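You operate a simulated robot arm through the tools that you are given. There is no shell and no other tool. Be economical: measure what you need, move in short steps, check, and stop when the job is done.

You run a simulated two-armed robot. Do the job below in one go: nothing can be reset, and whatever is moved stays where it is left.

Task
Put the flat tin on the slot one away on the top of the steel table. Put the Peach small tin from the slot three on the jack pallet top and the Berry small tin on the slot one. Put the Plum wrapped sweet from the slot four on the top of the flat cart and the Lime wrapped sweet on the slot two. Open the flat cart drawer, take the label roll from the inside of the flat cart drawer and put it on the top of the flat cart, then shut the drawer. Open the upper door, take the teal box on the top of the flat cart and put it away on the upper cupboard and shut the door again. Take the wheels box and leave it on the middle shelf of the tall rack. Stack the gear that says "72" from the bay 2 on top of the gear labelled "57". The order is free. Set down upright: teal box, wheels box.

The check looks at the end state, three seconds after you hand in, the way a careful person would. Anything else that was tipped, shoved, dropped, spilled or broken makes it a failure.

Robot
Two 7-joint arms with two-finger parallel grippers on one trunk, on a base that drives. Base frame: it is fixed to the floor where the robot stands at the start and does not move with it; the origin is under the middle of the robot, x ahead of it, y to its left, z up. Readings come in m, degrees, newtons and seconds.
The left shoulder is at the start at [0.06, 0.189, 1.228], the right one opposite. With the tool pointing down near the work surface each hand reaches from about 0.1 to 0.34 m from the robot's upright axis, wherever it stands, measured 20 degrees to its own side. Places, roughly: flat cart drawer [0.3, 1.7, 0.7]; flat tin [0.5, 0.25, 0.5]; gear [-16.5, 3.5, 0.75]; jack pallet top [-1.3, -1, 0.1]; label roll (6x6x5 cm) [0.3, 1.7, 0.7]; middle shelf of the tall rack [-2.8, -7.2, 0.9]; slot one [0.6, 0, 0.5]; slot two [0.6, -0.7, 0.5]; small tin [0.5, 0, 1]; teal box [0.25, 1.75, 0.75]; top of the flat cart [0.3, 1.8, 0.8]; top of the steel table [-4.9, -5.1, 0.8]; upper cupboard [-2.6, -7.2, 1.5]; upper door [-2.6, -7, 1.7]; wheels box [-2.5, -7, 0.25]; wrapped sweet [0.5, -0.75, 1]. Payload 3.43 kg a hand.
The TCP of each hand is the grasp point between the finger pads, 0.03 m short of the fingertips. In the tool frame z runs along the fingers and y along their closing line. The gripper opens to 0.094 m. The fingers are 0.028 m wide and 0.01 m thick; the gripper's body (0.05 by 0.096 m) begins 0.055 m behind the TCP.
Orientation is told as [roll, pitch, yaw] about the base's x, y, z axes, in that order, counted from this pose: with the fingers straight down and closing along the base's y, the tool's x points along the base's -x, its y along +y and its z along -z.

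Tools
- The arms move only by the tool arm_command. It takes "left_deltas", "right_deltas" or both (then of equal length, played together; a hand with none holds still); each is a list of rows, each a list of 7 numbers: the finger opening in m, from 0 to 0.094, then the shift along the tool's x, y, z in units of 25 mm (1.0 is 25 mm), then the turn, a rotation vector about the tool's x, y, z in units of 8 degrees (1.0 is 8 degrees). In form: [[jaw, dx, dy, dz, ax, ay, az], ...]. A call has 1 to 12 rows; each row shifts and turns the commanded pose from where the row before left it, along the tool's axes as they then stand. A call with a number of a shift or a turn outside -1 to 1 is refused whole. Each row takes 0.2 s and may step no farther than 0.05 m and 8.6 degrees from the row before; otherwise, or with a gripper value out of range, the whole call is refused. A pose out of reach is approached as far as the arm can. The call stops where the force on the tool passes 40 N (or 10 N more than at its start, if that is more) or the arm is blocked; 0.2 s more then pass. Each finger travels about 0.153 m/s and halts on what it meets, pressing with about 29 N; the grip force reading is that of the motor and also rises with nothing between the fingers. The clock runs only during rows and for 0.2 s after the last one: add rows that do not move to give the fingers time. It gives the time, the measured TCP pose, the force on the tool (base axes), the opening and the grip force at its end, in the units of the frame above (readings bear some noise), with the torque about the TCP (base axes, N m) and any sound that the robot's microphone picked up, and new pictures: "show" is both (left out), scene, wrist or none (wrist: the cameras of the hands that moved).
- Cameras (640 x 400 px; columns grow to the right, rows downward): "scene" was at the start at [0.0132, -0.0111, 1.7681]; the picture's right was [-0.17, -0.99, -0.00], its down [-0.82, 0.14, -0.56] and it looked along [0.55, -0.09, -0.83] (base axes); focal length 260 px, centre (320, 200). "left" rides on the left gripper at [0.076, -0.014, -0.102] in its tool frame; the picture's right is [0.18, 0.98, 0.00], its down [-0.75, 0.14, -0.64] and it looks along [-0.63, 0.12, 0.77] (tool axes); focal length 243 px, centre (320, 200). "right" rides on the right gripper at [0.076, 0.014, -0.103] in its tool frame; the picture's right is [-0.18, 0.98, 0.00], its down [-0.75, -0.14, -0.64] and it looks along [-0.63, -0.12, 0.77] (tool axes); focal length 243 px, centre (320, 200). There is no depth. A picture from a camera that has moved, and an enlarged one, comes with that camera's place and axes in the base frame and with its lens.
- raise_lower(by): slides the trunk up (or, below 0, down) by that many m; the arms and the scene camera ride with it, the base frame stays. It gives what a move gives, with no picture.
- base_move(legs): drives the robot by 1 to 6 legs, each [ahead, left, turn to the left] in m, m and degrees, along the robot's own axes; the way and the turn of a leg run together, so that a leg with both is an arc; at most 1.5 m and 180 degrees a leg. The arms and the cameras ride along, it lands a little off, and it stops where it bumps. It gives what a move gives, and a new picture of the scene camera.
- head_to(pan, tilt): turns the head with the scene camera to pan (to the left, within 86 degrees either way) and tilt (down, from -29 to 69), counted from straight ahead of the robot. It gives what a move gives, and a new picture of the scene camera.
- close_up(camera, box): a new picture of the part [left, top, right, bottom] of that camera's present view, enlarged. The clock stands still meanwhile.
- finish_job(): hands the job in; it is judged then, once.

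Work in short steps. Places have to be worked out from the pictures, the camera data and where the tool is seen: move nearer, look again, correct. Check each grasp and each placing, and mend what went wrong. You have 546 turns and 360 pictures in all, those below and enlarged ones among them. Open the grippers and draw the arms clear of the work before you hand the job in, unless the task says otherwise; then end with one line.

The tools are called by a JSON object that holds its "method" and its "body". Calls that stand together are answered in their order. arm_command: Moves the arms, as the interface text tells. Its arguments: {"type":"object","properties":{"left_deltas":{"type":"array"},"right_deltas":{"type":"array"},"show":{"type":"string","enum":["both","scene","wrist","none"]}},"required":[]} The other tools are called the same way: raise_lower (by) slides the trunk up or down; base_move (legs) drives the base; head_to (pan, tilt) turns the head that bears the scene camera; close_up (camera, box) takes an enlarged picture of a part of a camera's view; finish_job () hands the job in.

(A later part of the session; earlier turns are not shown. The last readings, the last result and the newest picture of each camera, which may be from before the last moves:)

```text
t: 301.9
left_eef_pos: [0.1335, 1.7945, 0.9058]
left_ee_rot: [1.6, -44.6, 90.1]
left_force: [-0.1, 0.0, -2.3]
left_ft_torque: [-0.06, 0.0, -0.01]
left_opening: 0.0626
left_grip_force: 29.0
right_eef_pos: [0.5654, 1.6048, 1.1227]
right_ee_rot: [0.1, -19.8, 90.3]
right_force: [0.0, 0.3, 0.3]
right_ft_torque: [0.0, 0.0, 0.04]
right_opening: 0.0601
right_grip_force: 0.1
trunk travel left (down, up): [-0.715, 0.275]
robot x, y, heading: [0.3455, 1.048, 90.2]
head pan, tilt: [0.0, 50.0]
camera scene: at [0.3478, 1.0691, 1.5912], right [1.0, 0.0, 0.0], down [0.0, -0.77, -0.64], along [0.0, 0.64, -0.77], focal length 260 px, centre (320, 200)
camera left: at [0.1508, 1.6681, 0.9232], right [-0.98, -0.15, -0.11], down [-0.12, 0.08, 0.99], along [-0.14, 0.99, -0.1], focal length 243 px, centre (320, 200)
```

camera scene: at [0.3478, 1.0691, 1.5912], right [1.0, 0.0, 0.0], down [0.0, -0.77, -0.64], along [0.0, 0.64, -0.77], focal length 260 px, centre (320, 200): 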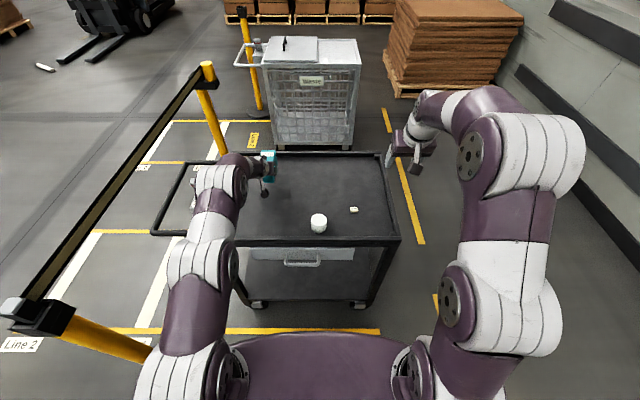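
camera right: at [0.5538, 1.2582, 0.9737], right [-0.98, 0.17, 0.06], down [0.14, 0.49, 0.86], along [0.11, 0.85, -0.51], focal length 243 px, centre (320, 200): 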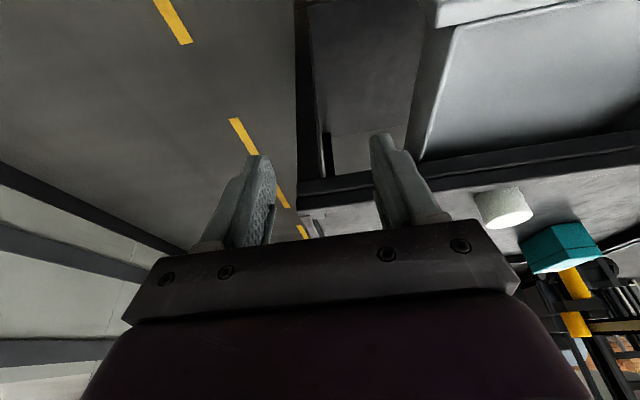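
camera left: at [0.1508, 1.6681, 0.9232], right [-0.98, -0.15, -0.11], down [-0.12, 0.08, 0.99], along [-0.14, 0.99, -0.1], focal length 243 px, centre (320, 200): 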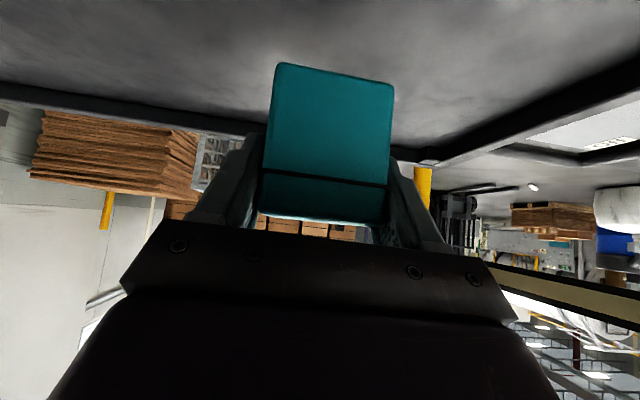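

Teal box secured. I raise it, back the base, then tuck it closer to the body.

{"method": "raise_lower", "body": {"by": 0.12}}

{"method": "base_move", "body": {"legs": [[-0.22, 0, 0]]}}

{"method": "arm_command", "body": {"left_deltas": [[0.0, 0.7, 0, -0.7, 0, 0, 0], [0.0, 0.7, 0, -0.7, 0, 0, 0], [0.0, 0.7, 0, -0.7, 0, 0, 0], [0.0, 0.7, 0, -0.7, 0, 0, 0], [0.0, 0.7, 0, -0.7, 0, 0, 0], [0.0, 0.7, 0, -0.7, 0, 0, 0], [0.0, 0.7, 0, -0.7, 0, 0, 0], [0.0, 0.7, 0, -0.7, 0, 0, 0], [0.0, 0.7, 0, -0.7, 0, 0, 0], [0.0, 0.7, 0, -0.7, 0, 0, 0]], "right_deltas": [[0.08, 0.94, 0, -0.34, 0, 0, 0], [0.08, 0.94, 0, -0.34, 0, 0, 0], [0.08, 0.94, 0, -0.34, 0, 0, 0], [0.08, 0.94, 0, -0.34, 0, 0, 0], [0.08, 0, 0, 0, 0, 0, 0], [0.08, 0, 0, 0, 0, 0, 0], [0.08, 0, 0, 0, 0, 0, 0], [0.08, 0, 0, 0, 0, 0, 0], [0.08, 0, 0, 0, 0, 0, 0], [0.08, 0, 0, 0, 0, 0, 0]], "show": "scene"}}

```text
t: 303.4
left_eef_pos: [0.1346, 1.7952, 1.0251]
left_ee_rot: [1.4, -44.7, 90.0]
left_force: [-0.6, -0.1, -2.6]
left_ft_torque: [-0.11, -0.02, -0.02]
left_opening: 0.0629
left_grip_force: 29.6
right_eef_pos: [0.5665, 1.6039, 1.2436]
right_ee_rot: [0.0, -19.9, 90.2]
right_force: [0.2, 0.9, -0.6]
right_ft_torque: [0.03, 0.01, 0.01]
right_opening: 0.0601
right_grip_force: 0.1
trunk travel left (down, up): [-0.835, 0.155]
robot x, y, heading: [0.3422, 1.0524, 90.3]
head pan, tilt: [0.0, 50.0]
```

```text
t: 305.0
left_eef_pos: [0.132, 1.5787, 1.0244]
left_ee_rot: [1.4, -44.7, 90.2]
left_force: [0.1, 0.0, -1.8]
left_ft_torque: [-0.09, 0.06, 0.03]
left_opening: 0.0626
left_grip_force: 29.2
right_eef_pos: [0.5652, 1.3901, 1.2429]
right_ee_rot: [0.1, -19.9, 90.5]
right_force: [0.1, 0.1, -0.7]
right_ft_torque: [-0.03, 0.02, -0.02]
right_opening: 0.0598
right_grip_force: 0.1
trunk travel left (down, up): [-0.835, 0.155]
robot x, y, heading: [0.3461, 0.8322, 90.1]
head pan, tilt: [0.0, 50.0]
camera scene: at [0.3487, 0.8546, 1.7112], right [1.0, 0.01, 0.0], down [0.01, -0.77, -0.64], along [0.0, 0.64, -0.77], focal length 260 px, centre (320, 200)
```

scene: 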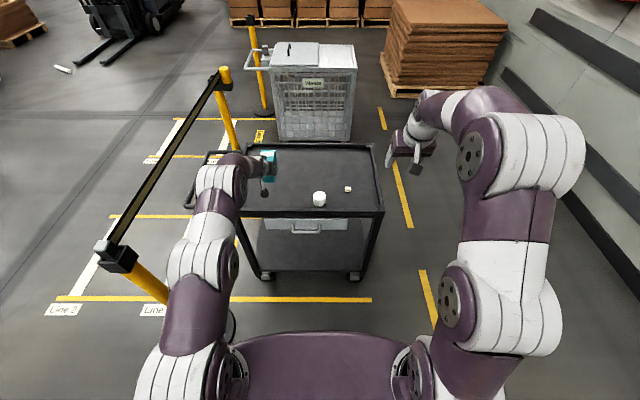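

```text
t: 307.2
left_eef_pos: [0.1367, 1.3299, 1.0266]
left_ee_rot: [1.5, -44.8, 90.3]
left_force: [0.4, -0.7, -2.2]
left_ft_torque: [-0.08, 0.01, 0.03]
left_opening: 0.0623
left_grip_force: 29.5
right_eef_pos: [0.5656, 1.2884, 1.2429]
right_ee_rot: [0.0, -19.9, 90.4]
right_force: [-0.1, -0.7, 0.1]
right_ft_torque: [0.02, -0.04, 0.0]
right_opening: 0.0801
right_grip_force: 0.0
trunk travel left (down, up): [-0.835, 0.155]
robot x, y, heading: [0.3488, 0.8328, 90.3]
head pan, tilt: [0.0, 50.0]
camera scene: at [0.349, 0.8518, 1.7112], right [1.0, 0.01, 0.0], down [0.01, -0.77, -0.64], along [0.0, 0.64, -0.77], focal length 260 px, centre (320, 200)
```

scene: 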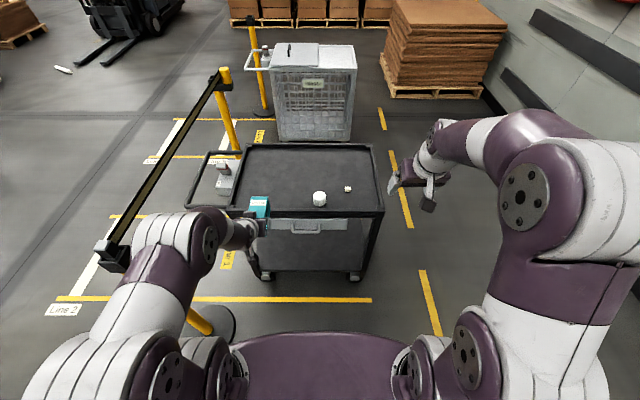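

Now around the rack to its front again: east, south, west, then face the rack.

{"method": "base_move", "body": {"legs": [[0, -1.15, 0], [-1.5, 0, 0], [-1.05, 0, 0], [0, 1.5, 0], [0, 0.45, 0], [0, 0, -90]]}}

{"method": "head_to", "body": {"pan": 20, "tilt": 40}}

```text
t: 327.8
left_eef_pos: [0.8845, -1.2135, 1.0237]
left_ee_rot: [2.1, -43.9, 86.9]
left_force: [12.2, 0.3, -5.3]
left_ft_torque: [0.13, 0.27, -0.52]
left_opening: 0.0675
left_grip_force: 27.3
right_eef_pos: [1.3074, -1.2642, 1.2414]
right_ee_rot: [0.1, -19.7, 88.7]
right_force: [-0.7, -0.3, -0.2]
right_ft_torque: [0.02, -0.04, -0.02]
right_opening: 0.08
right_grip_force: 0.1
trunk travel left (down, up): [-0.835, 0.155]
robot x, y, heading: [1.0689, -1.7128, 88.6]
head pan, tilt: [0.0, 50.0]
stopped in leg 4: the force on the tool passed its limit at 52 N (the readings are from after the stop); the commanded pose is now the measured one
camera scene: at [1.0777, -1.6936, 1.7113], right [1.0, -0.02, 0.0], down [-0.02, -0.77, -0.64], along [0.01, 0.64, -0.77], focal length 260 px, centre (320, 200)
```

scene: 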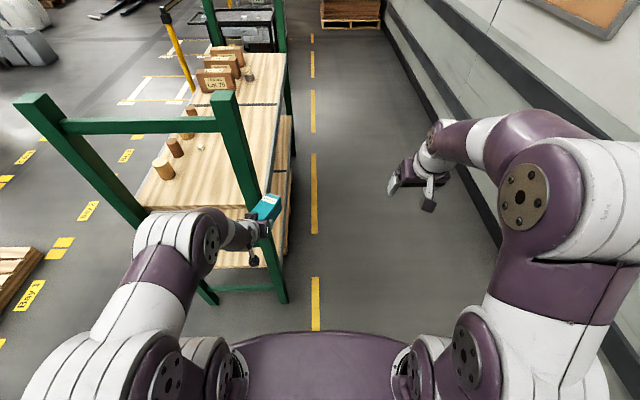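

```text
t: 328.6
left_eef_pos: [0.8817, -1.2149, 1.0226]
left_ee_rot: [2.0, -44.0, 87.3]
left_force: [12.4, -10.1, -6.0]
left_ft_torque: [-0.66, -0.38, -1.07]
left_opening: 0.0676
left_grip_force: 29.3
right_eef_pos: [1.3071, -1.2652, 1.2431]
right_ee_rot: [0.2, -19.9, 88.8]
right_force: [0.1, -0.6, 0.6]
right_ft_torque: [0.0, -0.01, 0.01]
right_opening: 0.08
right_grip_force: 0.1
trunk travel left (down, up): [-0.835, 0.155]
robot x, y, heading: [1.0702, -1.7097, 89.0]
head pan, tilt: [20.0, 40.0]
camera scene: at [1.0485, -1.6915, 1.7254], right [0.95, 0.32, 0.0], down [0.2, -0.61, -0.77], along [-0.25, 0.73, -0.64], focal length 260 px, centre (320, 200)
```

scene: 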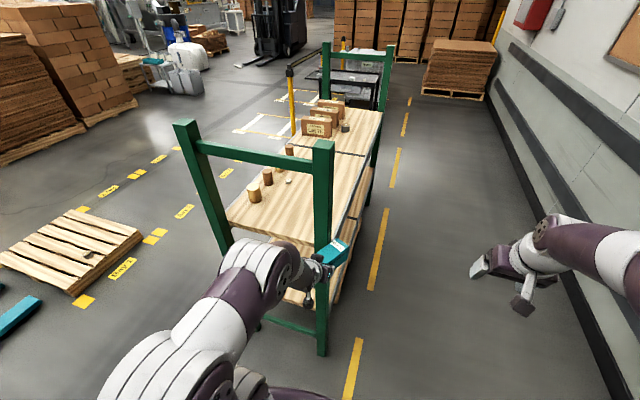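

The box grazed the rack's end post since my arms point north. I strafe away from it immediately and check the grip.

{"method": "base_move", "body": {"legs": [[0, -0.12, 0]]}}

{"method": "arm_command", "body": {"left_deltas": [[0.0, 0, 0, 0, 0, 0, 0]], "show": "wrist"}}

```text
t: 329.9
left_eef_pos: [1.0009, -1.2145, 1.0215]
left_ee_rot: [1.7, -44.0, 87.5]
left_force: [-0.5, -0.7, -2.3]
left_ft_torque: [-0.17, 0.03, -0.05]
left_opening: 0.0622
left_grip_force: 29.7
right_eef_pos: [1.427, -1.2655, 1.2429]
right_ee_rot: [0.0, -19.7, 88.9]
right_force: [-0.5, 0.3, 0.7]
right_ft_torque: [0.03, -0.01, 0.03]
right_opening: 0.0801
right_grip_force: 0.0
trunk travel left (down, up): [-0.835, 0.155]
robot x, y, heading: [1.1925, -1.7153, 88.5]
head pan, tilt: [20.0, 40.0]
camera scene: at [1.1655, -1.6924, 1.7254], right [0.95, 0.32, 0.0], down [0.21, -0.61, -0.77], along [-0.25, 0.73, -0.64], focal length 260 px, centre (320, 200)
```

scene: 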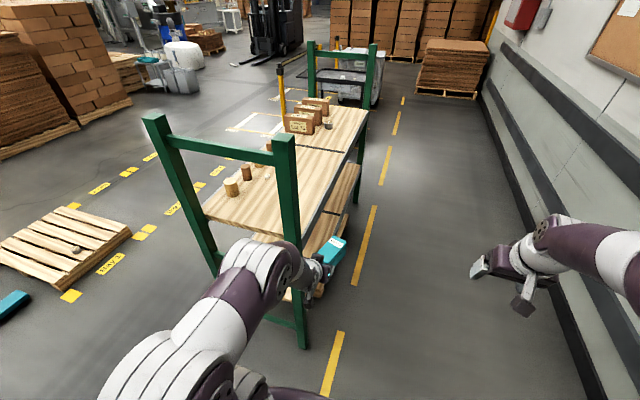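

```text
t: 330.3
left_eef_pos: [1.0, -1.2155, 1.0215]
left_ee_rot: [1.7, -44.0, 87.6]
left_force: [0.3, 0.0, -2.1]
left_ft_torque: [-0.15, -0.02, 0.01]
left_opening: 0.062
left_grip_force: 29.0
right_eef_pos: [1.4251, -1.2683, 1.2427]
right_ee_rot: [-0.2, -19.7, 88.8]
right_force: [-0.2, -0.5, 0.0]
right_ft_torque: [0.01, -0.02, 0.01]
right_opening: 0.0798
right_grip_force: 0.1
trunk travel left (down, up): [-0.835, 0.155]
robot x, y, heading: [1.193, -1.7172, 88.8]
head pan, tilt: [20.0, 40.0]
camera left: at [1.0123, -1.3418, 1.0411], right [-0.99, -0.11, -0.11], down [-0.12, 0.1, 0.99], along [-0.1, 0.99, -0.11], focal length 243 px, centre (320, 200)
```

left: 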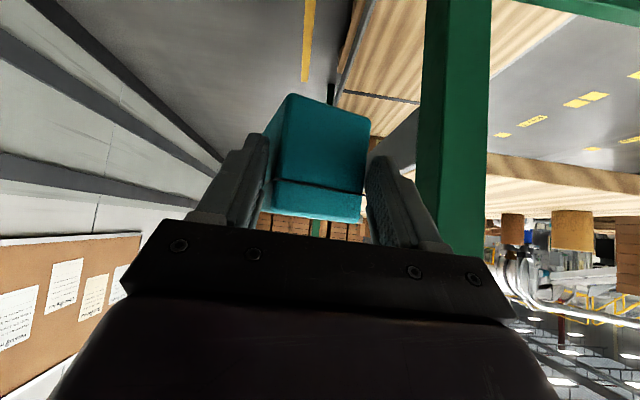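

{"method": "close_up", "body": {"camera": "left", "box": [200, 70, 456, 230]}}

{"method": "close_up", "body": {"camera": "scene", "box": [260, 210, 388, 290]}}

```text
2.50 times, centred on (328, 150) of left
camera zoom: at [1.0123, -1.3418, 1.0411], right [-0.99, -0.11, -0.11], down [-0.12, 0.1, 0.99], along [-0.1, 0.99, -0.11], focal length 606 px, centre (300, 325)
```

zoom: 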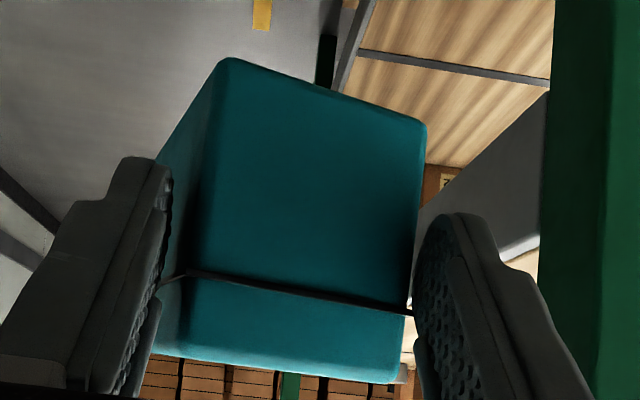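

```text
5.00 times, centred on (324, 250) of scene
camera zoom: at [1.1645, -1.6921, 1.7254], right [0.95, 0.32, 0.0], down [0.21, -0.61, -0.77], along [-0.24, 0.73, -0.64], focal length 1302 px, centre (300, -50)
```

zoom: 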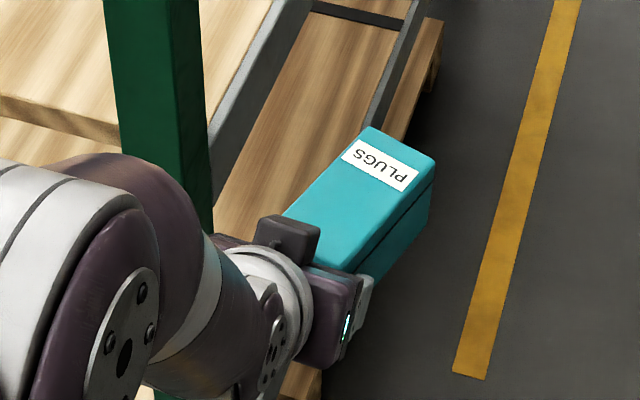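

The box has yawed ~15° in the grip but is held firmly (2.1 N); I'll re-seat it later on the steel table. Now I turn to face +x here, back up west, then strafe to slot one.

{"method": "base_move", "body": {"legs": [[0, -0.1, 0], [0, 0, -88.6], [-1.5, 0, 0], [-0.25, 0, 0]]}}

```text
t: 343.7
left_eef_pos: [0.0468, -1.4955, 1.0224]
left_ee_rot: [1.8, -44.0, -1.1]
left_force: [-0.3, -0.6, -2.2]
left_ft_torque: [0.0, 0.17, 0.0]
left_opening: 0.0608
left_grip_force: 28.7
right_eef_pos: [0.005, -1.9208, 1.2427]
right_ee_rot: [0.0, -19.7, 0.2]
right_force: [-0.7, 1.3, -0.6]
right_ft_torque: [0.01, -0.01, 0.0]
right_opening: 0.08
right_grip_force: 0.0
trunk travel left (down, up): [-0.835, 0.155]
robot x, y, heading: [-0.4494, -1.7015, -0.3]
head pan, tilt: [20.0, 40.0]
camera scene: at [-0.4239, -1.6687, 1.7254], right [0.34, -0.94, 0.0], down [-0.6, -0.22, -0.77], along [0.72, 0.26, -0.64], focal length 260 px, centre (320, 200)
```

scene: 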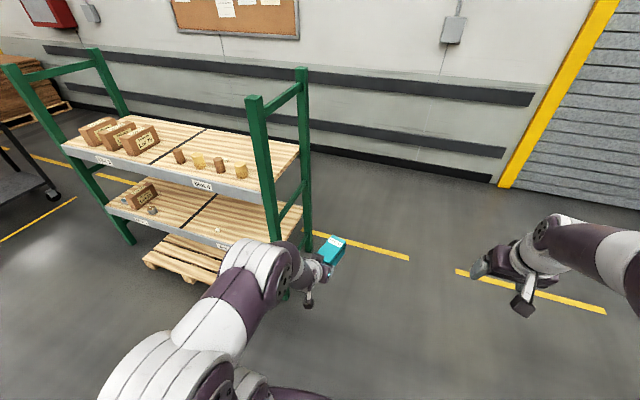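

{"method": "base_move", "body": {"legs": [[0, 1.4, 0], [0, 0.7, 0]]}}

{"method": "raise_lower", "body": {"by": -0.4}}

{"method": "head_to", "body": {"pan": -10, "tilt": 30}}

```text
t: 354.0
left_eef_pos: [0.0613, 0.5657, 1.0237]
left_ee_rot: [1.8, -44.1, -2.2]
left_force: [0.3, 0.0, -1.9]
left_ft_torque: [0.01, 0.17, 0.02]
left_opening: 0.0603
left_grip_force: 29.1
right_eef_pos: [0.0122, 0.1403, 1.2415]
right_ee_rot: [0.0, -19.7, -0.8]
right_force: [0.2, 0.4, -0.2]
right_ft_torque: [-0.01, 0.02, 0.04]
right_opening: 0.08
right_grip_force: 0.1
trunk travel left (down, up): [-0.835, 0.155]
robot x, y, heading: [-0.4341, 0.3702, -0.6]
head pan, tilt: [20.0, 40.0]
camera scene: at [-0.4127, 0.4013, 1.7254], right [0.33, -0.94, 0.0], down [-0.61, -0.21, -0.77], along [0.72, 0.25, -0.64], focal length 260 px, centre (320, 200)
```

scene: 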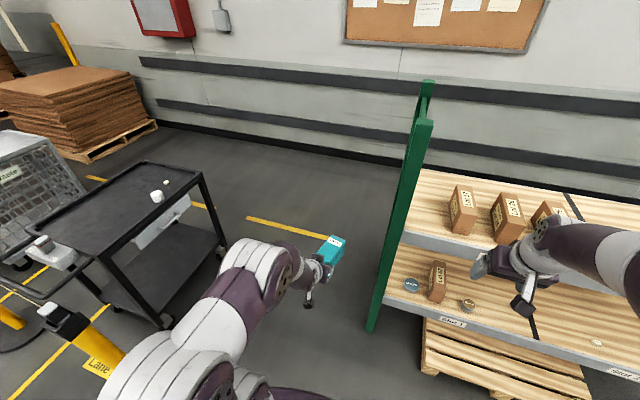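

```text
t: 357.8
left_eef_pos: [0.0607, 0.5662, 0.623]
left_ee_rot: [1.8, -44.1, -2.3]
left_force: [-0.2, 0.4, -2.2]
left_ft_torque: [0.0, 0.17, 0.0]
left_opening: 0.0598
left_grip_force: 29.3
right_eef_pos: [0.0115, 0.1412, 0.8435]
right_ee_rot: [-0.1, -19.8, -0.6]
right_force: [0.4, 0.3, 0.2]
right_ft_torque: [0.02, -0.01, 0.0]
right_opening: 0.0796
right_grip_force: 0.1
trunk travel left (down, up): [-0.435, 0.555]
robot x, y, heading: [-0.4354, 0.3702, -0.8]
head pan, tilt: [20.0, 40.0]
```

```text
t: 358.8
left_eef_pos: [0.0597, 0.5653, 0.6233]
left_ee_rot: [1.7, -44.1, -2.2]
left_force: [-0.4, 0.3, -2.4]
left_ft_torque: [0.04, 0.17, 0.0]
left_opening: 0.06
left_grip_force: 29.1
right_eef_pos: [0.0119, 0.1414, 0.8429]
right_ee_rot: [0.0, -19.8, -0.7]
right_force: [0.4, 0.1, -0.1]
right_ft_torque: [0.01, 0.0, -0.06]
right_opening: 0.0801
right_grip_force: 0.1
trunk travel left (down, up): [-0.435, 0.555]
robot x, y, heading: [-0.439, 0.3694, -0.9]
head pan, tilt: [-10.0, 30.0]
camera scene: at [-0.4043, 0.357, 1.3407], right [-0.19, -0.98, 0.0], down [-0.49, 0.09, -0.87], along [0.85, -0.16, -0.5], focal length 260 px, centre (320, 200)
```

scene: 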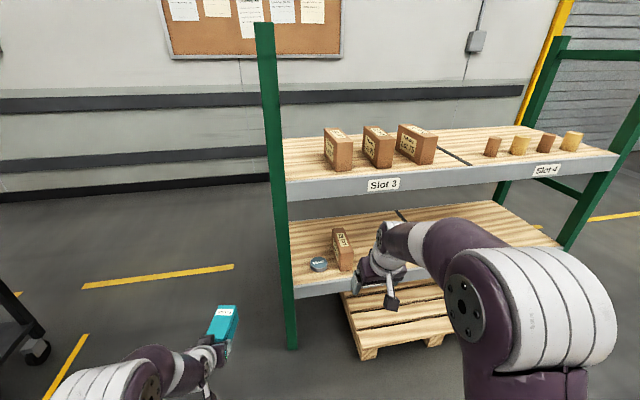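

Melon (the flat tin) is at about (0.477, 0.195). I lower further and bring the right hand forward for a wrist view.

{"method": "raise_lower", "body": {"by": -0.17}}

{"method": "base_move", "body": {"legs": [[0.2, 0, 0.8]]}}

{"method": "arm_command", "body": {"right_deltas": [[0.09, -0.9, 0, 0.4, 0, -1, 0], [0.09, -0.85, 0, 0.5, 0, -0.9, 0], [0.09, -0.8, 0.3, 0.6, 0, 0, 0], [0.09, -0.8, 0.3, 0.6, 0, 0, 0], [0.09, 0, 0, 0, 0, 0, 0]], "show": "both"}}

```text
t: 360.7
left_eef_pos: [0.0621, 0.5653, 0.4531]
left_ee_rot: [1.8, -44.1, -2.2]
left_force: [-0.2, 0.7, -1.9]
left_ft_torque: [0.04, 0.16, 0.01]
left_opening: 0.0598
left_grip_force: 28.2
right_eef_pos: [0.0133, 0.141, 0.6719]
right_ee_rot: [0.1, -19.8, -0.8]
right_force: [-0.4, 0.2, -0.1]
right_ft_torque: [0.0, -0.02, 0.0]
right_opening: 0.0799
right_grip_force: 0.1
trunk travel left (down, up): [-0.265, 0.725]
robot x, y, heading: [-0.4363, 0.3708, -0.7]
head pan, tilt: [-10.0, 30.0]
```

```text
t: 362.3
left_eef_pos: [0.2608, 0.5714, 0.4529]
left_ee_rot: [1.8, -44.0, -1.3]
left_force: [0.5, 0.1, -1.6]
left_ft_torque: [0.03, 0.22, -0.01]
left_opening: 0.0599
left_grip_force: 28.9
right_eef_pos: [0.2184, 0.1467, 0.6728]
right_ee_rot: [0.1, -19.8, 0.2]
right_force: [-0.1, -0.6, 0.6]
right_ft_torque: [0.0, 0.05, 0.01]
right_opening: 0.0799
right_grip_force: 0.2
trunk travel left (down, up): [-0.265, 0.725]
robot x, y, heading: [-0.235, 0.3705, 0.1]
head pan, tilt: [-10.0, 30.0]
camera scene: at [-0.2015, 0.3558, 1.1707], right [-0.17, -0.98, 0.0], down [-0.49, 0.09, -0.87], along [0.85, -0.15, -0.5], focal length 260 px, centre (320, 200)
```

scene: 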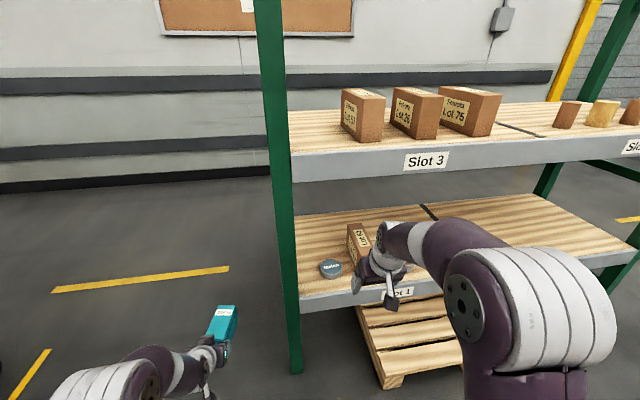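

```text
t: 363.5
left_eef_pos: [0.2597, 0.5717, 0.4531]
left_ee_rot: [1.7, -44.0, -1.3]
left_force: [-0.5, 0.8, -2.8]
left_ft_torque: [0.03, 0.12, 0.0]
left_opening: 0.0596
left_grip_force: 29.6
right_eef_pos: [0.318, 0.1605, 0.6685]
right_ee_rot: [0.1, -34.9, 0.1]
right_force: [-0.2, 0.7, 0.4]
right_ft_torque: [0.02, 0.01, 0.0]
right_opening: 0.0902
right_grip_force: 0.1
trunk travel left (down, up): [-0.265, 0.725]
robot x, y, heading: [-0.233, 0.3696, -0.1]
head pan, tilt: [-10.0, 30.0]
camera scene: at [-0.2016, 0.3558, 1.1707], right [-0.17, -0.98, 0.0], down [-0.49, 0.09, -0.87], along [0.85, -0.15, -0.5], focal length 260 px, centre (320, 200)
camera right: at [0.1962, 0.1763, 0.7085], right [0.15, 0.98, 0.11], down [0.25, -0.14, 0.96], along [0.96, -0.12, -0.27], focal length 243 px, centre (320, 200)
```

scene: 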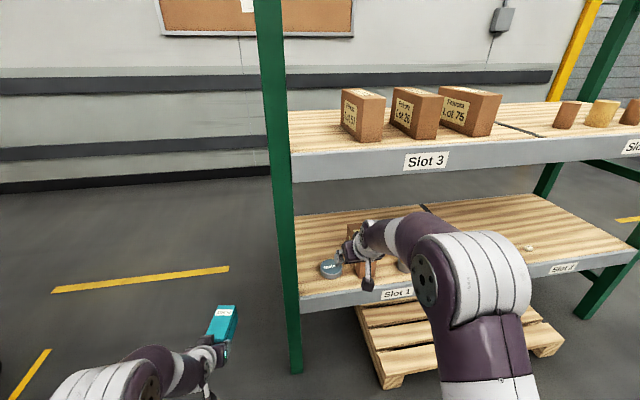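
right: 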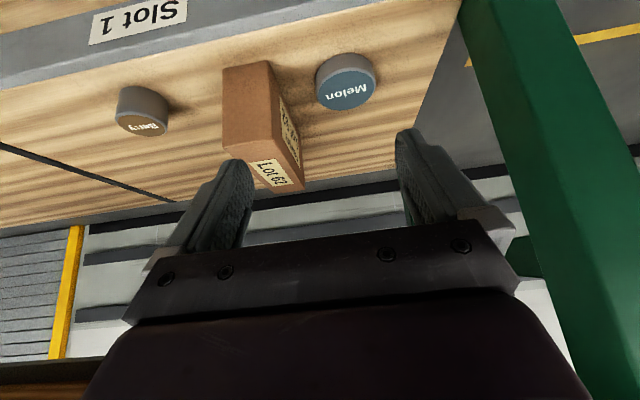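

Melon is at (0.467,0.192), ~8 cm across; the gap to Lot 62 is ~4.5 cm. I approach with a wide opening.

{"method": "arm_command", "body": {"right_deltas": [[0.093, -0.07, 0.6, 0.9, 0, 0, 0], [0.093, -0.07, 0.6, 0.9, 0, 0, 0], [0.093, -0.07, 0, 0.9, 0, 0, 0], [0.093, -0.07, 0, 0.9, 0, 0, 0], [0.093, -0.07, 0, 0.9, 0, 0, 0], [0.093, -0.07, 0, 0.9, 0, 0, 0], [0.093, 0, 0, 0, 0, 0, 0]], "show": "wrist"}}

```text
t: 365.1
left_eef_pos: [0.2603, 0.5719, 0.4532]
left_ee_rot: [1.7, -44.0, -1.3]
left_force: [-0.1, 0.3, -1.8]
left_ft_torque: [0.0, 0.15, -0.01]
left_opening: 0.0597
left_grip_force: 29.3
right_eef_pos: [0.4023, 0.1921, 0.5628]
right_ee_rot: [0.0, -35.0, 0.1]
right_force: [0.3, -0.4, 0.0]
right_ft_torque: [0.0, 0.04, 0.04]
right_opening: 0.0932
right_grip_force: 0.1
trunk travel left (down, up): [-0.265, 0.725]
robot x, y, heading: [-0.2333, 0.3753, -0.2]
head pan, tilt: [-10.0, 30.0]
camera right: at [0.282, 0.207, 0.6027], right [0.15, 0.98, 0.11], down [0.25, -0.14, 0.96], along [0.96, -0.12, -0.27], focal length 243 px, centre (320, 200)
```

right: 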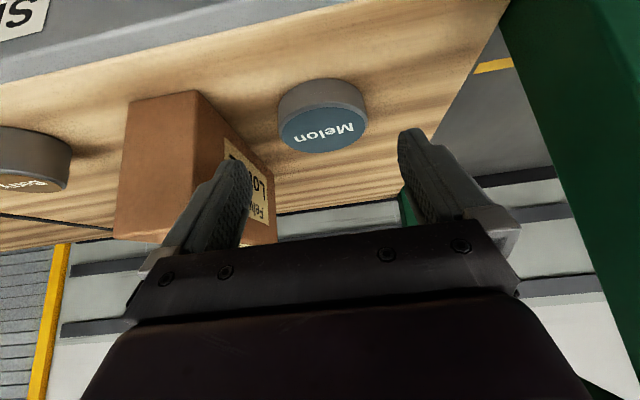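

{"method": "arm_command", "body": {"right_deltas": [[0.093, -0.1, 0, 0.85, 0, 0, 0], [0.093, -0.1, 0, 0.85, 0, 0, 0], [0.093, -0.1, 0, 0.85, 0, 0, 0], [0.093, -0.06, 0, 0.75, 0, 0, 0], [0.093, 0, 0, 0, 0, 0, 0], [0.0, 0, 0, 0, 0, 0, 0], [0.0, 0, 0, 0, 0, 0, 0]], "show": "wrist"}}

```text
t: 366.7
left_eef_pos: [0.26, 0.5726, 0.4526]
left_ee_rot: [1.8, -44.2, -1.3]
left_force: [-0.2, -0.8, -1.9]
left_ft_torque: [0.0, 0.15, -0.02]
left_opening: 0.0594
left_grip_force: 28.7
right_eef_pos: [0.4572, 0.1939, 0.5008]
right_ee_rot: [0.0, -35.0, 0.1]
right_force: [0.3, 0.7, 0.8]
right_ft_torque: [0.09, -0.05, -0.03]
right_opening: 0.0804
right_grip_force: 29.2
trunk travel left (down, up): [-0.265, 0.725]
robot x, y, heading: [-0.2358, 0.3707, -0.1]
head pan, tilt: [-10.0, 30.0]
camera right: at [0.3368, 0.2089, 0.5417], right [0.15, 0.98, 0.11], down [0.25, -0.14, 0.96], along [0.96, -0.12, -0.27], focal length 243 px, centre (320, 200)
```

right: 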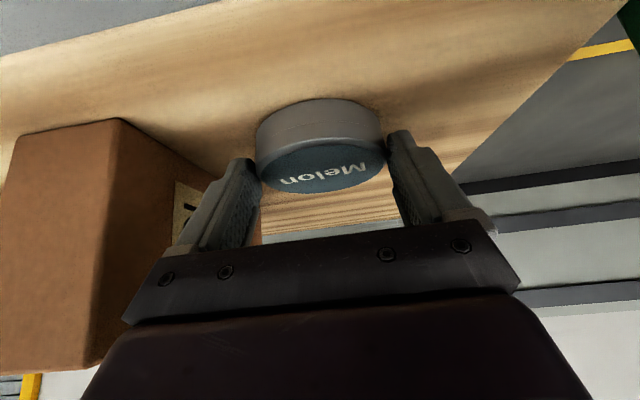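

Melon gripped at 80 mm. I lift and back out from under the upper shelf.

{"method": "arm_command", "body": {"right_deltas": [[0.0, -0.3, 0, -0.45, 0, 0, 0], [0.0, -0.5, 0, -0.8, 0, 0, 0], [0.0, -0.5, 0, -0.8, 0, 0, 0], [0.0, 0.5, 0, -0.8, 0, 0, 0], [0.0, 0.8, 0, -0.57, 0, 0, 0], [0.0, 0.8, 0, -0.57, 0, 0, 0], [0.0, 0.8, 0, -0.57, 0, 0, 0]], "show": "wrist"}}

{"method": "base_move", "body": {"legs": [[-0.25, 0, 0]]}}

{"method": "raise_lower", "body": {"by": 0.4}}

```text
t: 368.3
left_eef_pos: [0.2608, 0.5713, 0.4531]
left_ee_rot: [1.8, -43.9, -1.2]
left_force: [0.8, -0.2, -2.1]
left_ft_torque: [-0.01, 0.15, 0.04]
left_opening: 0.0593
left_grip_force: 29.7
right_eef_pos: [0.3604, 0.1905, 0.5716]
right_ee_rot: [0.1, -35.0, 0.0]
right_force: [-0.1, 0.6, -1.6]
right_ft_torque: [-0.03, 0.04, -0.02]
right_opening: 0.0801
right_grip_force: 28.8
trunk travel left (down, up): [-0.265, 0.725]
robot x, y, heading: [-0.2349, 0.3714, 0.3]
head pan, tilt: [-10.0, 30.0]
camera right: at [0.2387, 0.2064, 0.6109], right [0.15, 0.98, 0.11], down [0.25, -0.14, 0.96], along [0.96, -0.12, -0.27], focal length 243 px, centre (320, 200)
```

right: 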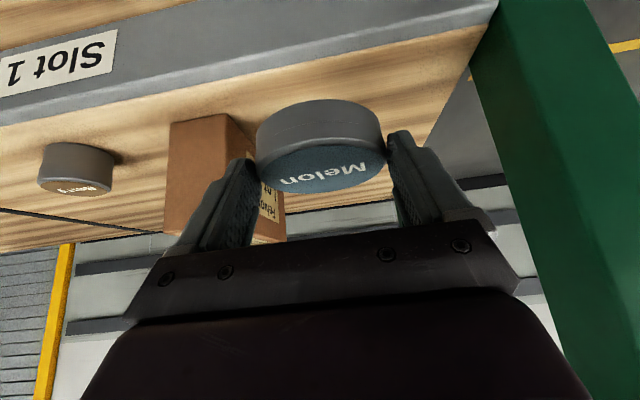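

```text
t: 370.1
left_eef_pos: [0.011, 0.5704, 0.4531]
left_ee_rot: [1.8, -44.0, -1.5]
left_force: [0.6, -0.1, -2.4]
left_ft_torque: [0.04, 0.19, 0.0]
left_opening: 0.059
left_grip_force: 28.4
right_eef_pos: [0.1096, 0.1898, 0.5712]
right_ee_rot: [0.1, -34.9, -0.1]
right_force: [-0.1, 0.5, -1.4]
right_ft_torque: [-0.03, 0.05, 0.0]
right_opening: 0.0803
right_grip_force: 28.4
trunk travel left (down, up): [-0.265, 0.725]
robot x, y, heading: [-0.4836, 0.3703, -0.2]
head pan, tilt: [-10.0, 30.0]
camera scene: at [-0.4518, 0.3561, 1.1708], right [-0.18, -0.98, 0.0], down [-0.49, 0.09, -0.87], along [0.85, -0.15, -0.5], focal length 260 px, centre (320, 200)
```

scene: 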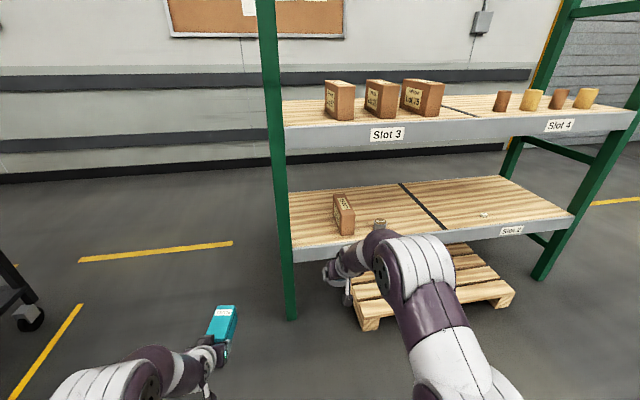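

```text
t: 373.9
left_eef_pos: [0.0112, 0.5706, 0.8532]
left_ee_rot: [1.9, -44.1, -1.6]
left_force: [-0.3, -0.4, -3.0]
left_ft_torque: [0.02, 0.18, -0.02]
left_opening: 0.0591
left_grip_force: 28.7
right_eef_pos: [0.1096, 0.1905, 0.9703]
right_ee_rot: [0.0, -35.0, -0.1]
right_force: [-0.9, -0.6, -1.6]
right_ft_torque: [0.02, 0.06, 0.0]
right_opening: 0.0804
right_grip_force: 29.3
trunk travel left (down, up): [-0.665, 0.325]
robot x, y, heading: [-0.4833, 0.3679, -0.3]
head pan, tilt: [-10.0, 30.0]
```

I check the teal box in the left grip before the long drive.

{"method": "close_up", "body": {"camera": "left", "box": [160, 50, 480, 250]}}

{"method": "head_to", "body": {"pan": 25, "tilt": 55}}

```text
2.00 times, centred on (320, 150) of left
camera zoom: at [-0.1152, 0.5563, 0.8713], right [-0.13, 0.99, -0.11], down [0.1, 0.12, 0.99], along [0.99, 0.12, -0.11], focal length 485 px, centre (320, 300)
```

zoom: 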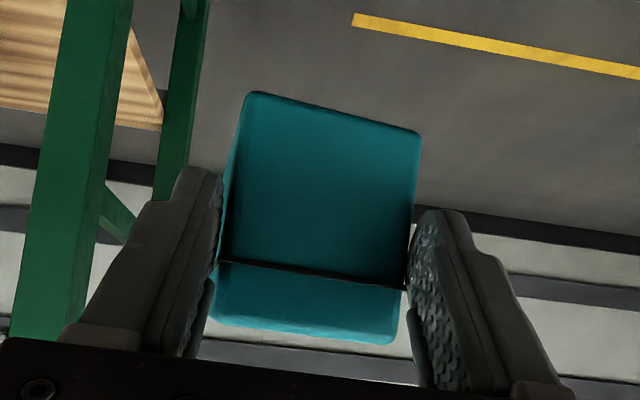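

```text
t: 374.9
left_eef_pos: [0.0116, 0.5713, 0.8522]
left_ee_rot: [1.7, -44.0, -1.5]
left_force: [-0.6, 0.2, -2.1]
left_ft_torque: [0.0, 0.14, 0.0]
left_opening: 0.0588
left_grip_force: 28.2
right_eef_pos: [0.1106, 0.1897, 0.9702]
right_ee_rot: [0.0, -34.9, -0.1]
right_force: [-0.8, 0.1, -1.7]
right_ft_torque: [-0.01, 0.01, 0.01]
right_opening: 0.0802
right_grip_force: 28.8
trunk travel left (down, up): [-0.665, 0.325]
robot x, y, heading: [-0.4802, 0.3683, -0.1]
head pan, tilt: [25.0, 55.0]
camera scene: at [-0.4749, 0.4023, 1.5348], right [0.42, -0.91, 0.0], down [-0.74, -0.34, -0.57], along [0.52, 0.24, -0.82], focal length 260 px, centre (320, 200)
```

scene: 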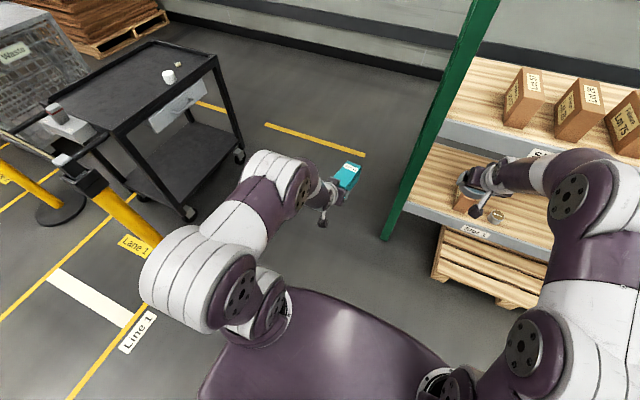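

The box is re-seating itself flush; good. I drive south along x≈-0.48, past pallet and jack, then look toward the workbenches.

{"method": "base_move", "body": {"legs": [[0, -1.5, 0], [0, -1.5, 0], [0, -0.8, 0], [0, 0, -150]]}}

{"method": "head_to", "body": {"pan": 0, "tilt": 20}}

```text
t: 399.1
left_eef_pos: [-0.8833, -3.8012, 0.8523]
left_ee_rot: [1.7, -44.1, -150.1]
left_force: [0.5, 0.0, -3.0]
left_ft_torque: [0.1, -0.15, 0.03]
left_opening: 0.0581
left_grip_force: 28.7
right_eef_pos: [-1.1665, -3.5271, 0.9703]
right_ee_rot: [0.0, -35.0, -148.7]
right_force: [0.4, 0.4, -0.7]
right_ft_torque: [-0.02, 0.0, 0.0]
right_opening: 0.0803
right_grip_force: 29.0
trunk travel left (down, up): [-0.665, 0.325]
robot x, y, heading: [-0.566, -3.3754, -148.6]
head pan, tilt: [25.0, 55.0]
camera scene: at [-0.5511, -3.4006, 1.5347], right [-0.83, 0.56, 0.0], down [0.46, 0.68, -0.57], along [-0.32, -0.48, -0.82], focal length 260 px, centre (320, 200)
```

scene: 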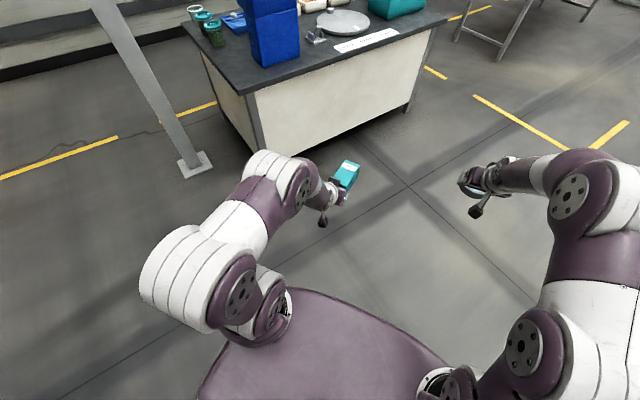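

```text
t: 400.1
left_eef_pos: [-0.8844, -3.8022, 0.8536]
left_ee_rot: [1.8, -43.9, -150.1]
left_force: [0.2, -0.1, -2.6]
left_ft_torque: [0.11, -0.12, -0.04]
left_opening: 0.0576
left_grip_force: 29.0
right_eef_pos: [-1.1673, -3.5278, 0.9712]
right_ee_rot: [0.0, -35.0, -148.7]
right_force: [0.5, 0.0, -0.7]
right_ft_torque: [0.02, -0.02, -0.01]
right_opening: 0.08
right_grip_force: 29.2
trunk travel left (down, up): [-0.665, 0.325]
robot x, y, heading: [-0.5644, -3.3723, -148.8]
head pan, tilt: [0.0, 20.0]
camera scene: at [-0.5906, -3.389, 1.5867], right [-0.52, 0.85, 0.0], down [0.29, 0.18, -0.94], along [-0.8, -0.49, -0.34], focal length 260 px, centre (320, 200)
```

scene: 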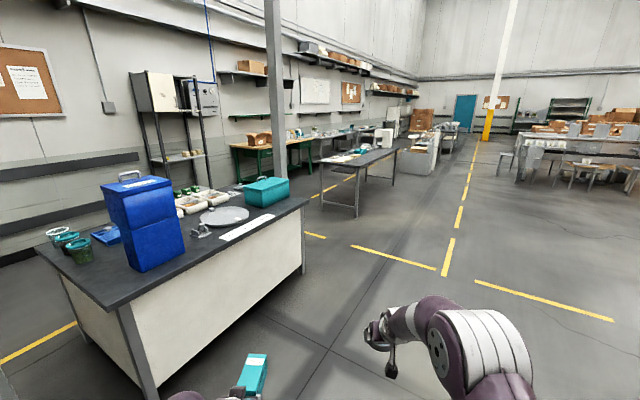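

The steel table is the metal one ahead, spanning about x -4…-6, y≈-4.8…-5.5; the rack with white cupboard is further left. I drive to the table's north side facing it.

{"method": "base_move", "body": {"legs": [[0, 0, 58.8], [0, -1.5, 0], [0, -1.5, 0], [0, -1.2, 0]]}}

{"method": "head_to", "body": {"pan": 0, "tilt": 40}}

```text
t: 422.9
left_eef_pos: [-4.5793, -3.9033, 0.8524]
left_ee_rot: [1.8, -44.0, -91.8]
left_force: [-0.5, 0.5, -2.6]
left_ft_torque: [0.16, 0.0, -0.01]
left_opening: 0.0578
left_grip_force: 29.4
right_eef_pos: [-4.9597, -4.0017, 0.972]
right_ee_rot: [0.1, -35.0, -90.5]
right_force: [-0.7, 0.1, -0.6]
right_ft_torque: [-0.02, -0.01, 0.01]
right_opening: 0.0801
right_grip_force: 28.7
trunk travel left (down, up): [-0.665, 0.325]
robot x, y, heading: [-4.7788, -3.406, -90.5]
head pan, tilt: [0.0, 20.0]
camera scene: at [-4.7735, -3.4397, 1.5868], right [-1.0, 0.01, 0.0], down [0.0, 0.34, -0.94], along [-0.01, -0.94, -0.34], focal length 260 px, centre (320, 200)
```

scene: 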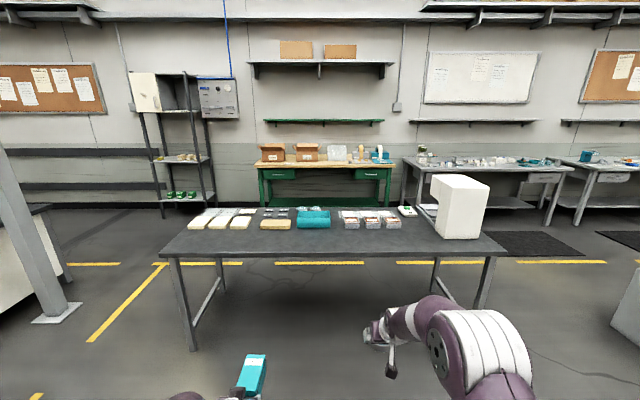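

```text
t: 423.7
left_eef_pos: [-4.5789, -3.9028, 0.8535]
left_ee_rot: [1.8, -44.0, -91.7]
left_force: [0.6, -0.6, -1.8]
left_ft_torque: [0.16, 0.03, 0.03]
left_opening: 0.0575
left_grip_force: 29.0
right_eef_pos: [-4.9599, -4.0001, 0.9698]
right_ee_rot: [0.0, -34.9, -90.3]
right_force: [-0.5, -0.1, -1.6]
right_ft_torque: [0.0, 0.0, -0.01]
right_opening: 0.0803
right_grip_force: 29.1
trunk travel left (down, up): [-0.665, 0.325]
robot x, y, heading: [-4.7792, -3.4073, -90.5]
head pan, tilt: [0.0, 40.0]
camera scene: at [-4.7731, -3.4316, 1.5555], right [-1.0, 0.01, 0.0], down [0.01, 0.64, -0.77], along [-0.01, -0.77, -0.64], focal length 260 px, centre (320, 200)
```

scene: 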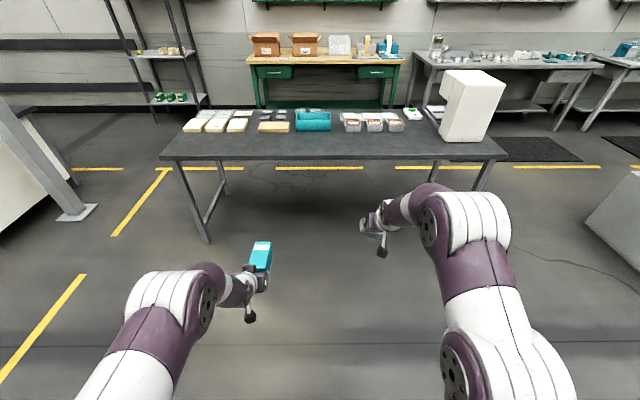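

Front half of the table is free. I raise a bit and drive up to its edge.

{"method": "raise_lower", "body": {"by": 0.13}}

{"method": "base_move", "body": {"legs": [[0.55, 0, 0.5]]}}

{"method": "arm_command", "body": {"left_deltas": [[0.0, -0.7, 0, 0.7, 0, 0, 0], [0.0, -0.7, 0, 0.7, 0, 0, 0], [0.0, -0.7, 0, 0.7, 0, 0, 0], [0.0, -0.7, 0, 0.7, 0, 0, 0], [0.0, -0.7, 0, 0.7, 0, 0, 0], [0.0, -0.7, 0, 0.7, 0, 0, 0], [0.0, -0.7, 0, 0.7, 0, 0, 0], [0.0, -0.7, 0, 0.7, 0, 0, 0]], "show": "both"}}

```text
t: 425.3
left_eef_pos: [-4.5799, -3.9034, 0.9832]
left_ee_rot: [1.8, -44.0, -91.7]
left_force: [0.1, -0.4, -2.5]
left_ft_torque: [0.16, -0.04, 0.01]
left_opening: 0.0571
left_grip_force: 29.2
right_eef_pos: [-4.9606, -3.9998, 1.1005]
right_ee_rot: [-0.1, -35.0, -90.3]
right_force: [0.0, -0.4, -1.4]
right_ft_torque: [0.01, 0.01, -0.03]
right_opening: 0.08
right_grip_force: 28.5
trunk travel left (down, up): [-0.795, 0.195]
robot x, y, heading: [-4.7766, -3.4079, -90.7]
head pan, tilt: [0.0, 40.0]
```

```text
t: 428.5
left_eef_pos: [-4.5783, -4.4522, 0.983]
left_ee_rot: [1.8, -44.1, -91.4]
left_force: [0.4, -0.4, -2.1]
left_ft_torque: [0.14, 0.01, 0.01]
left_opening: 0.0574
left_grip_force: 29.2
right_eef_pos: [-4.9593, -4.5523, 1.1009]
right_ee_rot: [0.0, -34.9, -90.0]
right_force: [0.5, 0.8, -1.8]
right_ft_torque: [0.04, -0.02, -0.02]
right_opening: 0.0801
right_grip_force: 29.0
trunk travel left (down, up): [-0.795, 0.195]
robot x, y, heading: [-4.7807, -3.9611, -90.0]
head pan, tilt: [0.0, 40.0]
camera scene: at [-4.7757, -3.9829, 1.6854], right [-1.0, 0.0, 0.0], down [0.0, 0.64, -0.77], along [0.0, -0.77, -0.64], focal length 260 px, centre (320, 200)
```

scene: 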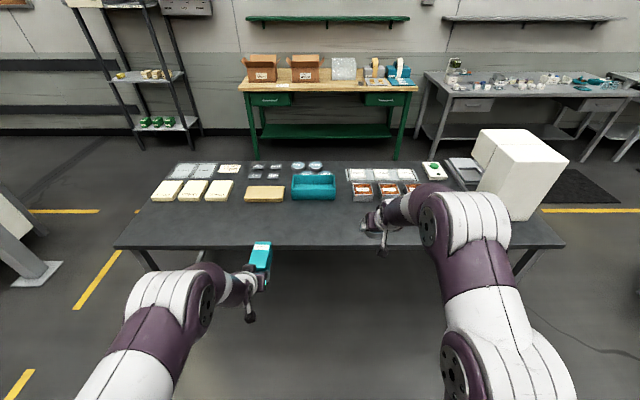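

```text
t: 430.3
left_eef_pos: [-4.5778, -4.6525, 0.978]
left_ee_rot: [1.8, -44.0, -91.4]
left_force: [-0.9, 0.1, -0.7]
left_ft_torque: [0.2, -0.02, 0.0]
left_opening: 0.0573
left_grip_force: 29.2
right_eef_pos: [-4.9595, -4.5532, 1.1011]
right_ee_rot: [-0.1, -34.9, -90.0]
right_force: [0.5, -0.4, -1.2]
right_ft_torque: [0.04, 0.04, -0.01]
right_opening: 0.0801
right_grip_force: 29.0
trunk travel left (down, up): [-0.795, 0.195]
robot x, y, heading: [-4.7787, -3.9594, -90.2]
head pan, tilt: [0.0, 40.0]
camera scene: at [-4.7756, -3.9851, 1.6853], right [-1.0, 0.0, 0.0], down [0.0, 0.64, -0.77], along [0.0, -0.77, -0.64], focal length 260 px, centre (320, 200)
camera left: at [-4.592, -4.5267, 0.9972], right [0.99, 0.13, -0.11], down [0.12, -0.1, 0.99], along [0.12, -0.99, -0.11], focal length 243 px, centre (320, 200)
```

scene: 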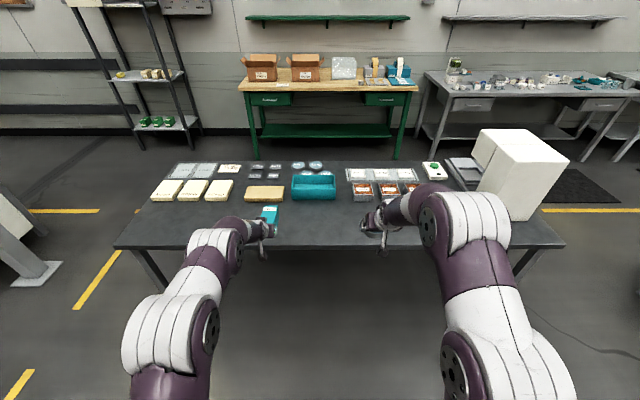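
left: 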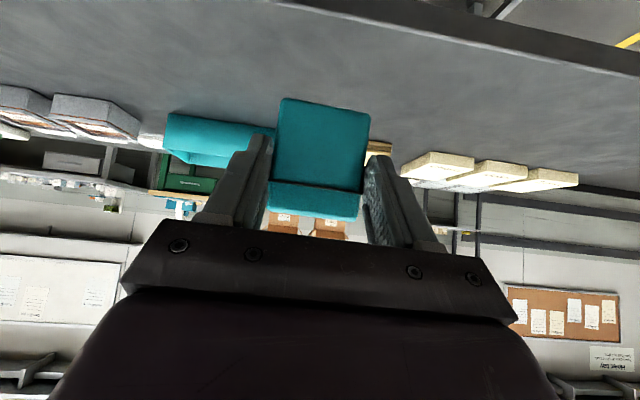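

The box now sits straight but far forward in the fingers. I'll set it on the table and regrasp deeper; first a bit closer, then down.

{"method": "base_move", "body": {"legs": [[0.12, 0, 0]]}}

{"method": "arm_command", "body": {"left_deltas": [[0.0, 0.7, 0, 0.7, 0, 0, 0], [0.0, 0.7, 0, 0.7, 0, 0, 0], [0.0, 0.7, 0, 0.7, 0, 0, 0], [0.0, 0.5, 0, 0.5, 0, 0, 0], [0.0, 0.12, 0, 0.12, 0, 0, 0], [0.0, 0.12, 0, 0.12, 0, 0, 0], [0.0, 0, 0, 0, 0, 0, 0]], "show": "wrist"}}

```text
t: 431.5
left_eef_pos: [-4.5777, -4.7686, 0.9794]
left_ee_rot: [1.6, -44.0, -91.5]
left_force: [-0.7, 0.8, -1.1]
left_ft_torque: [0.18, -0.02, -0.06]
left_opening: 0.0574
left_grip_force: 29.2
right_eef_pos: [-4.96, -4.6714, 1.1014]
right_ee_rot: [0.0, -35.0, -90.1]
right_force: [-0.2, 0.3, -1.2]
right_ft_torque: [0.04, 0.0, -0.02]
right_opening: 0.0803
right_grip_force: 29.5
trunk travel left (down, up): [-0.795, 0.195]
robot x, y, heading: [-4.7784, -4.0769, -90.0]
head pan, tilt: [0.0, 40.0]
camera scene: at [-4.7759, -4.1006, 1.6854], right [-1.0, 0.0, 0.0], down [0.0, 0.64, -0.77], along [0.0, -0.77, -0.64], focal length 260 px, centre (320, 200)
```

scene: 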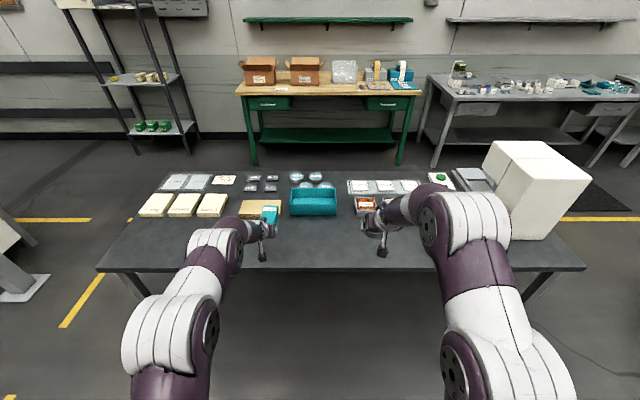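

```text
t: 433.1
left_eef_pos: [-4.5754, -4.7683, 0.8795]
left_ee_rot: [1.8, -43.9, -91.4]
left_force: [-0.7, 0.9, -1.4]
left_ft_torque: [0.1, -0.01, -0.02]
left_opening: 0.0573
left_grip_force: 28.9
right_eef_pos: [-4.959, -4.6706, 1.101]
right_ee_rot: [0.0, -35.0, -90.2]
right_force: [0.1, -0.8, -1.1]
right_ft_torque: [0.03, -0.03, 0.0]
right_opening: 0.0806
right_grip_force: 28.9
trunk travel left (down, up): [-0.795, 0.195]
robot x, y, heading: [-4.7801, -4.0757, -90.2]
head pan, tilt: [0.0, 40.0]
camera left: at [-4.5901, -4.6419, 0.8978], right [0.99, 0.13, -0.11], down [0.12, -0.1, 0.99], along [0.12, -0.99, -0.11], focal length 243 px, centre (320, 200)
```

left: 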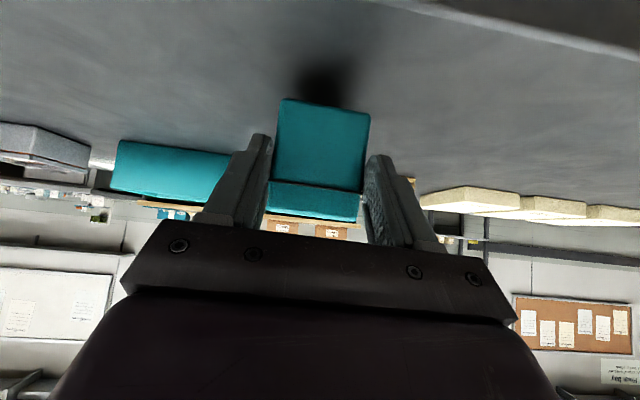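

{"method": "arm_command", "body": {"left_deltas": [[0.0, 0.14, 0, 0.14, 0, 0, 0], [0.0, 0.14, 0, 0.14, 0, 0, 0], [0.0, 0.14, 0, 0.14, 0, 0, 0], [0.0, 0, 0, 0, 0, 0, 0]], "show": "wrist"}}

```text
t: 434.1
left_eef_pos: [-4.574, -4.7686, 0.8663]
left_ee_rot: [1.9, -44.3, -91.4]
left_force: [-0.7, -1.9, 5.1]
left_ft_torque: [-0.78, 0.19, 0.1]
left_opening: 0.0575
left_grip_force: 29.2
right_eef_pos: [-4.9599, -4.6698, 1.1017]
right_ee_rot: [0.0, -34.9, -90.0]
right_force: [0.9, 0.1, -1.8]
right_ft_torque: [0.0, -0.02, 0.0]
right_opening: 0.0805
right_grip_force: 28.6
trunk travel left (down, up): [-0.795, 0.195]
robot x, y, heading: [-4.7775, -4.0803, -90.0]
head pan, tilt: [0.0, 40.0]
camera left: at [-4.5895, -4.6423, 0.8845], right [0.99, 0.13, -0.11], down [0.12, -0.09, 0.99], along [0.12, -0.99, -0.11], focal length 243 px, centre (320, 200)
```

left: 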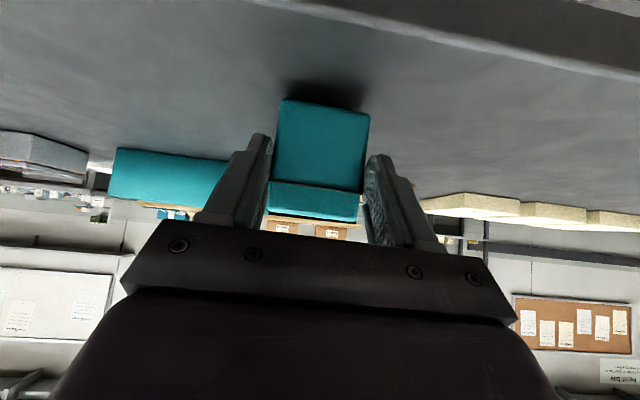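

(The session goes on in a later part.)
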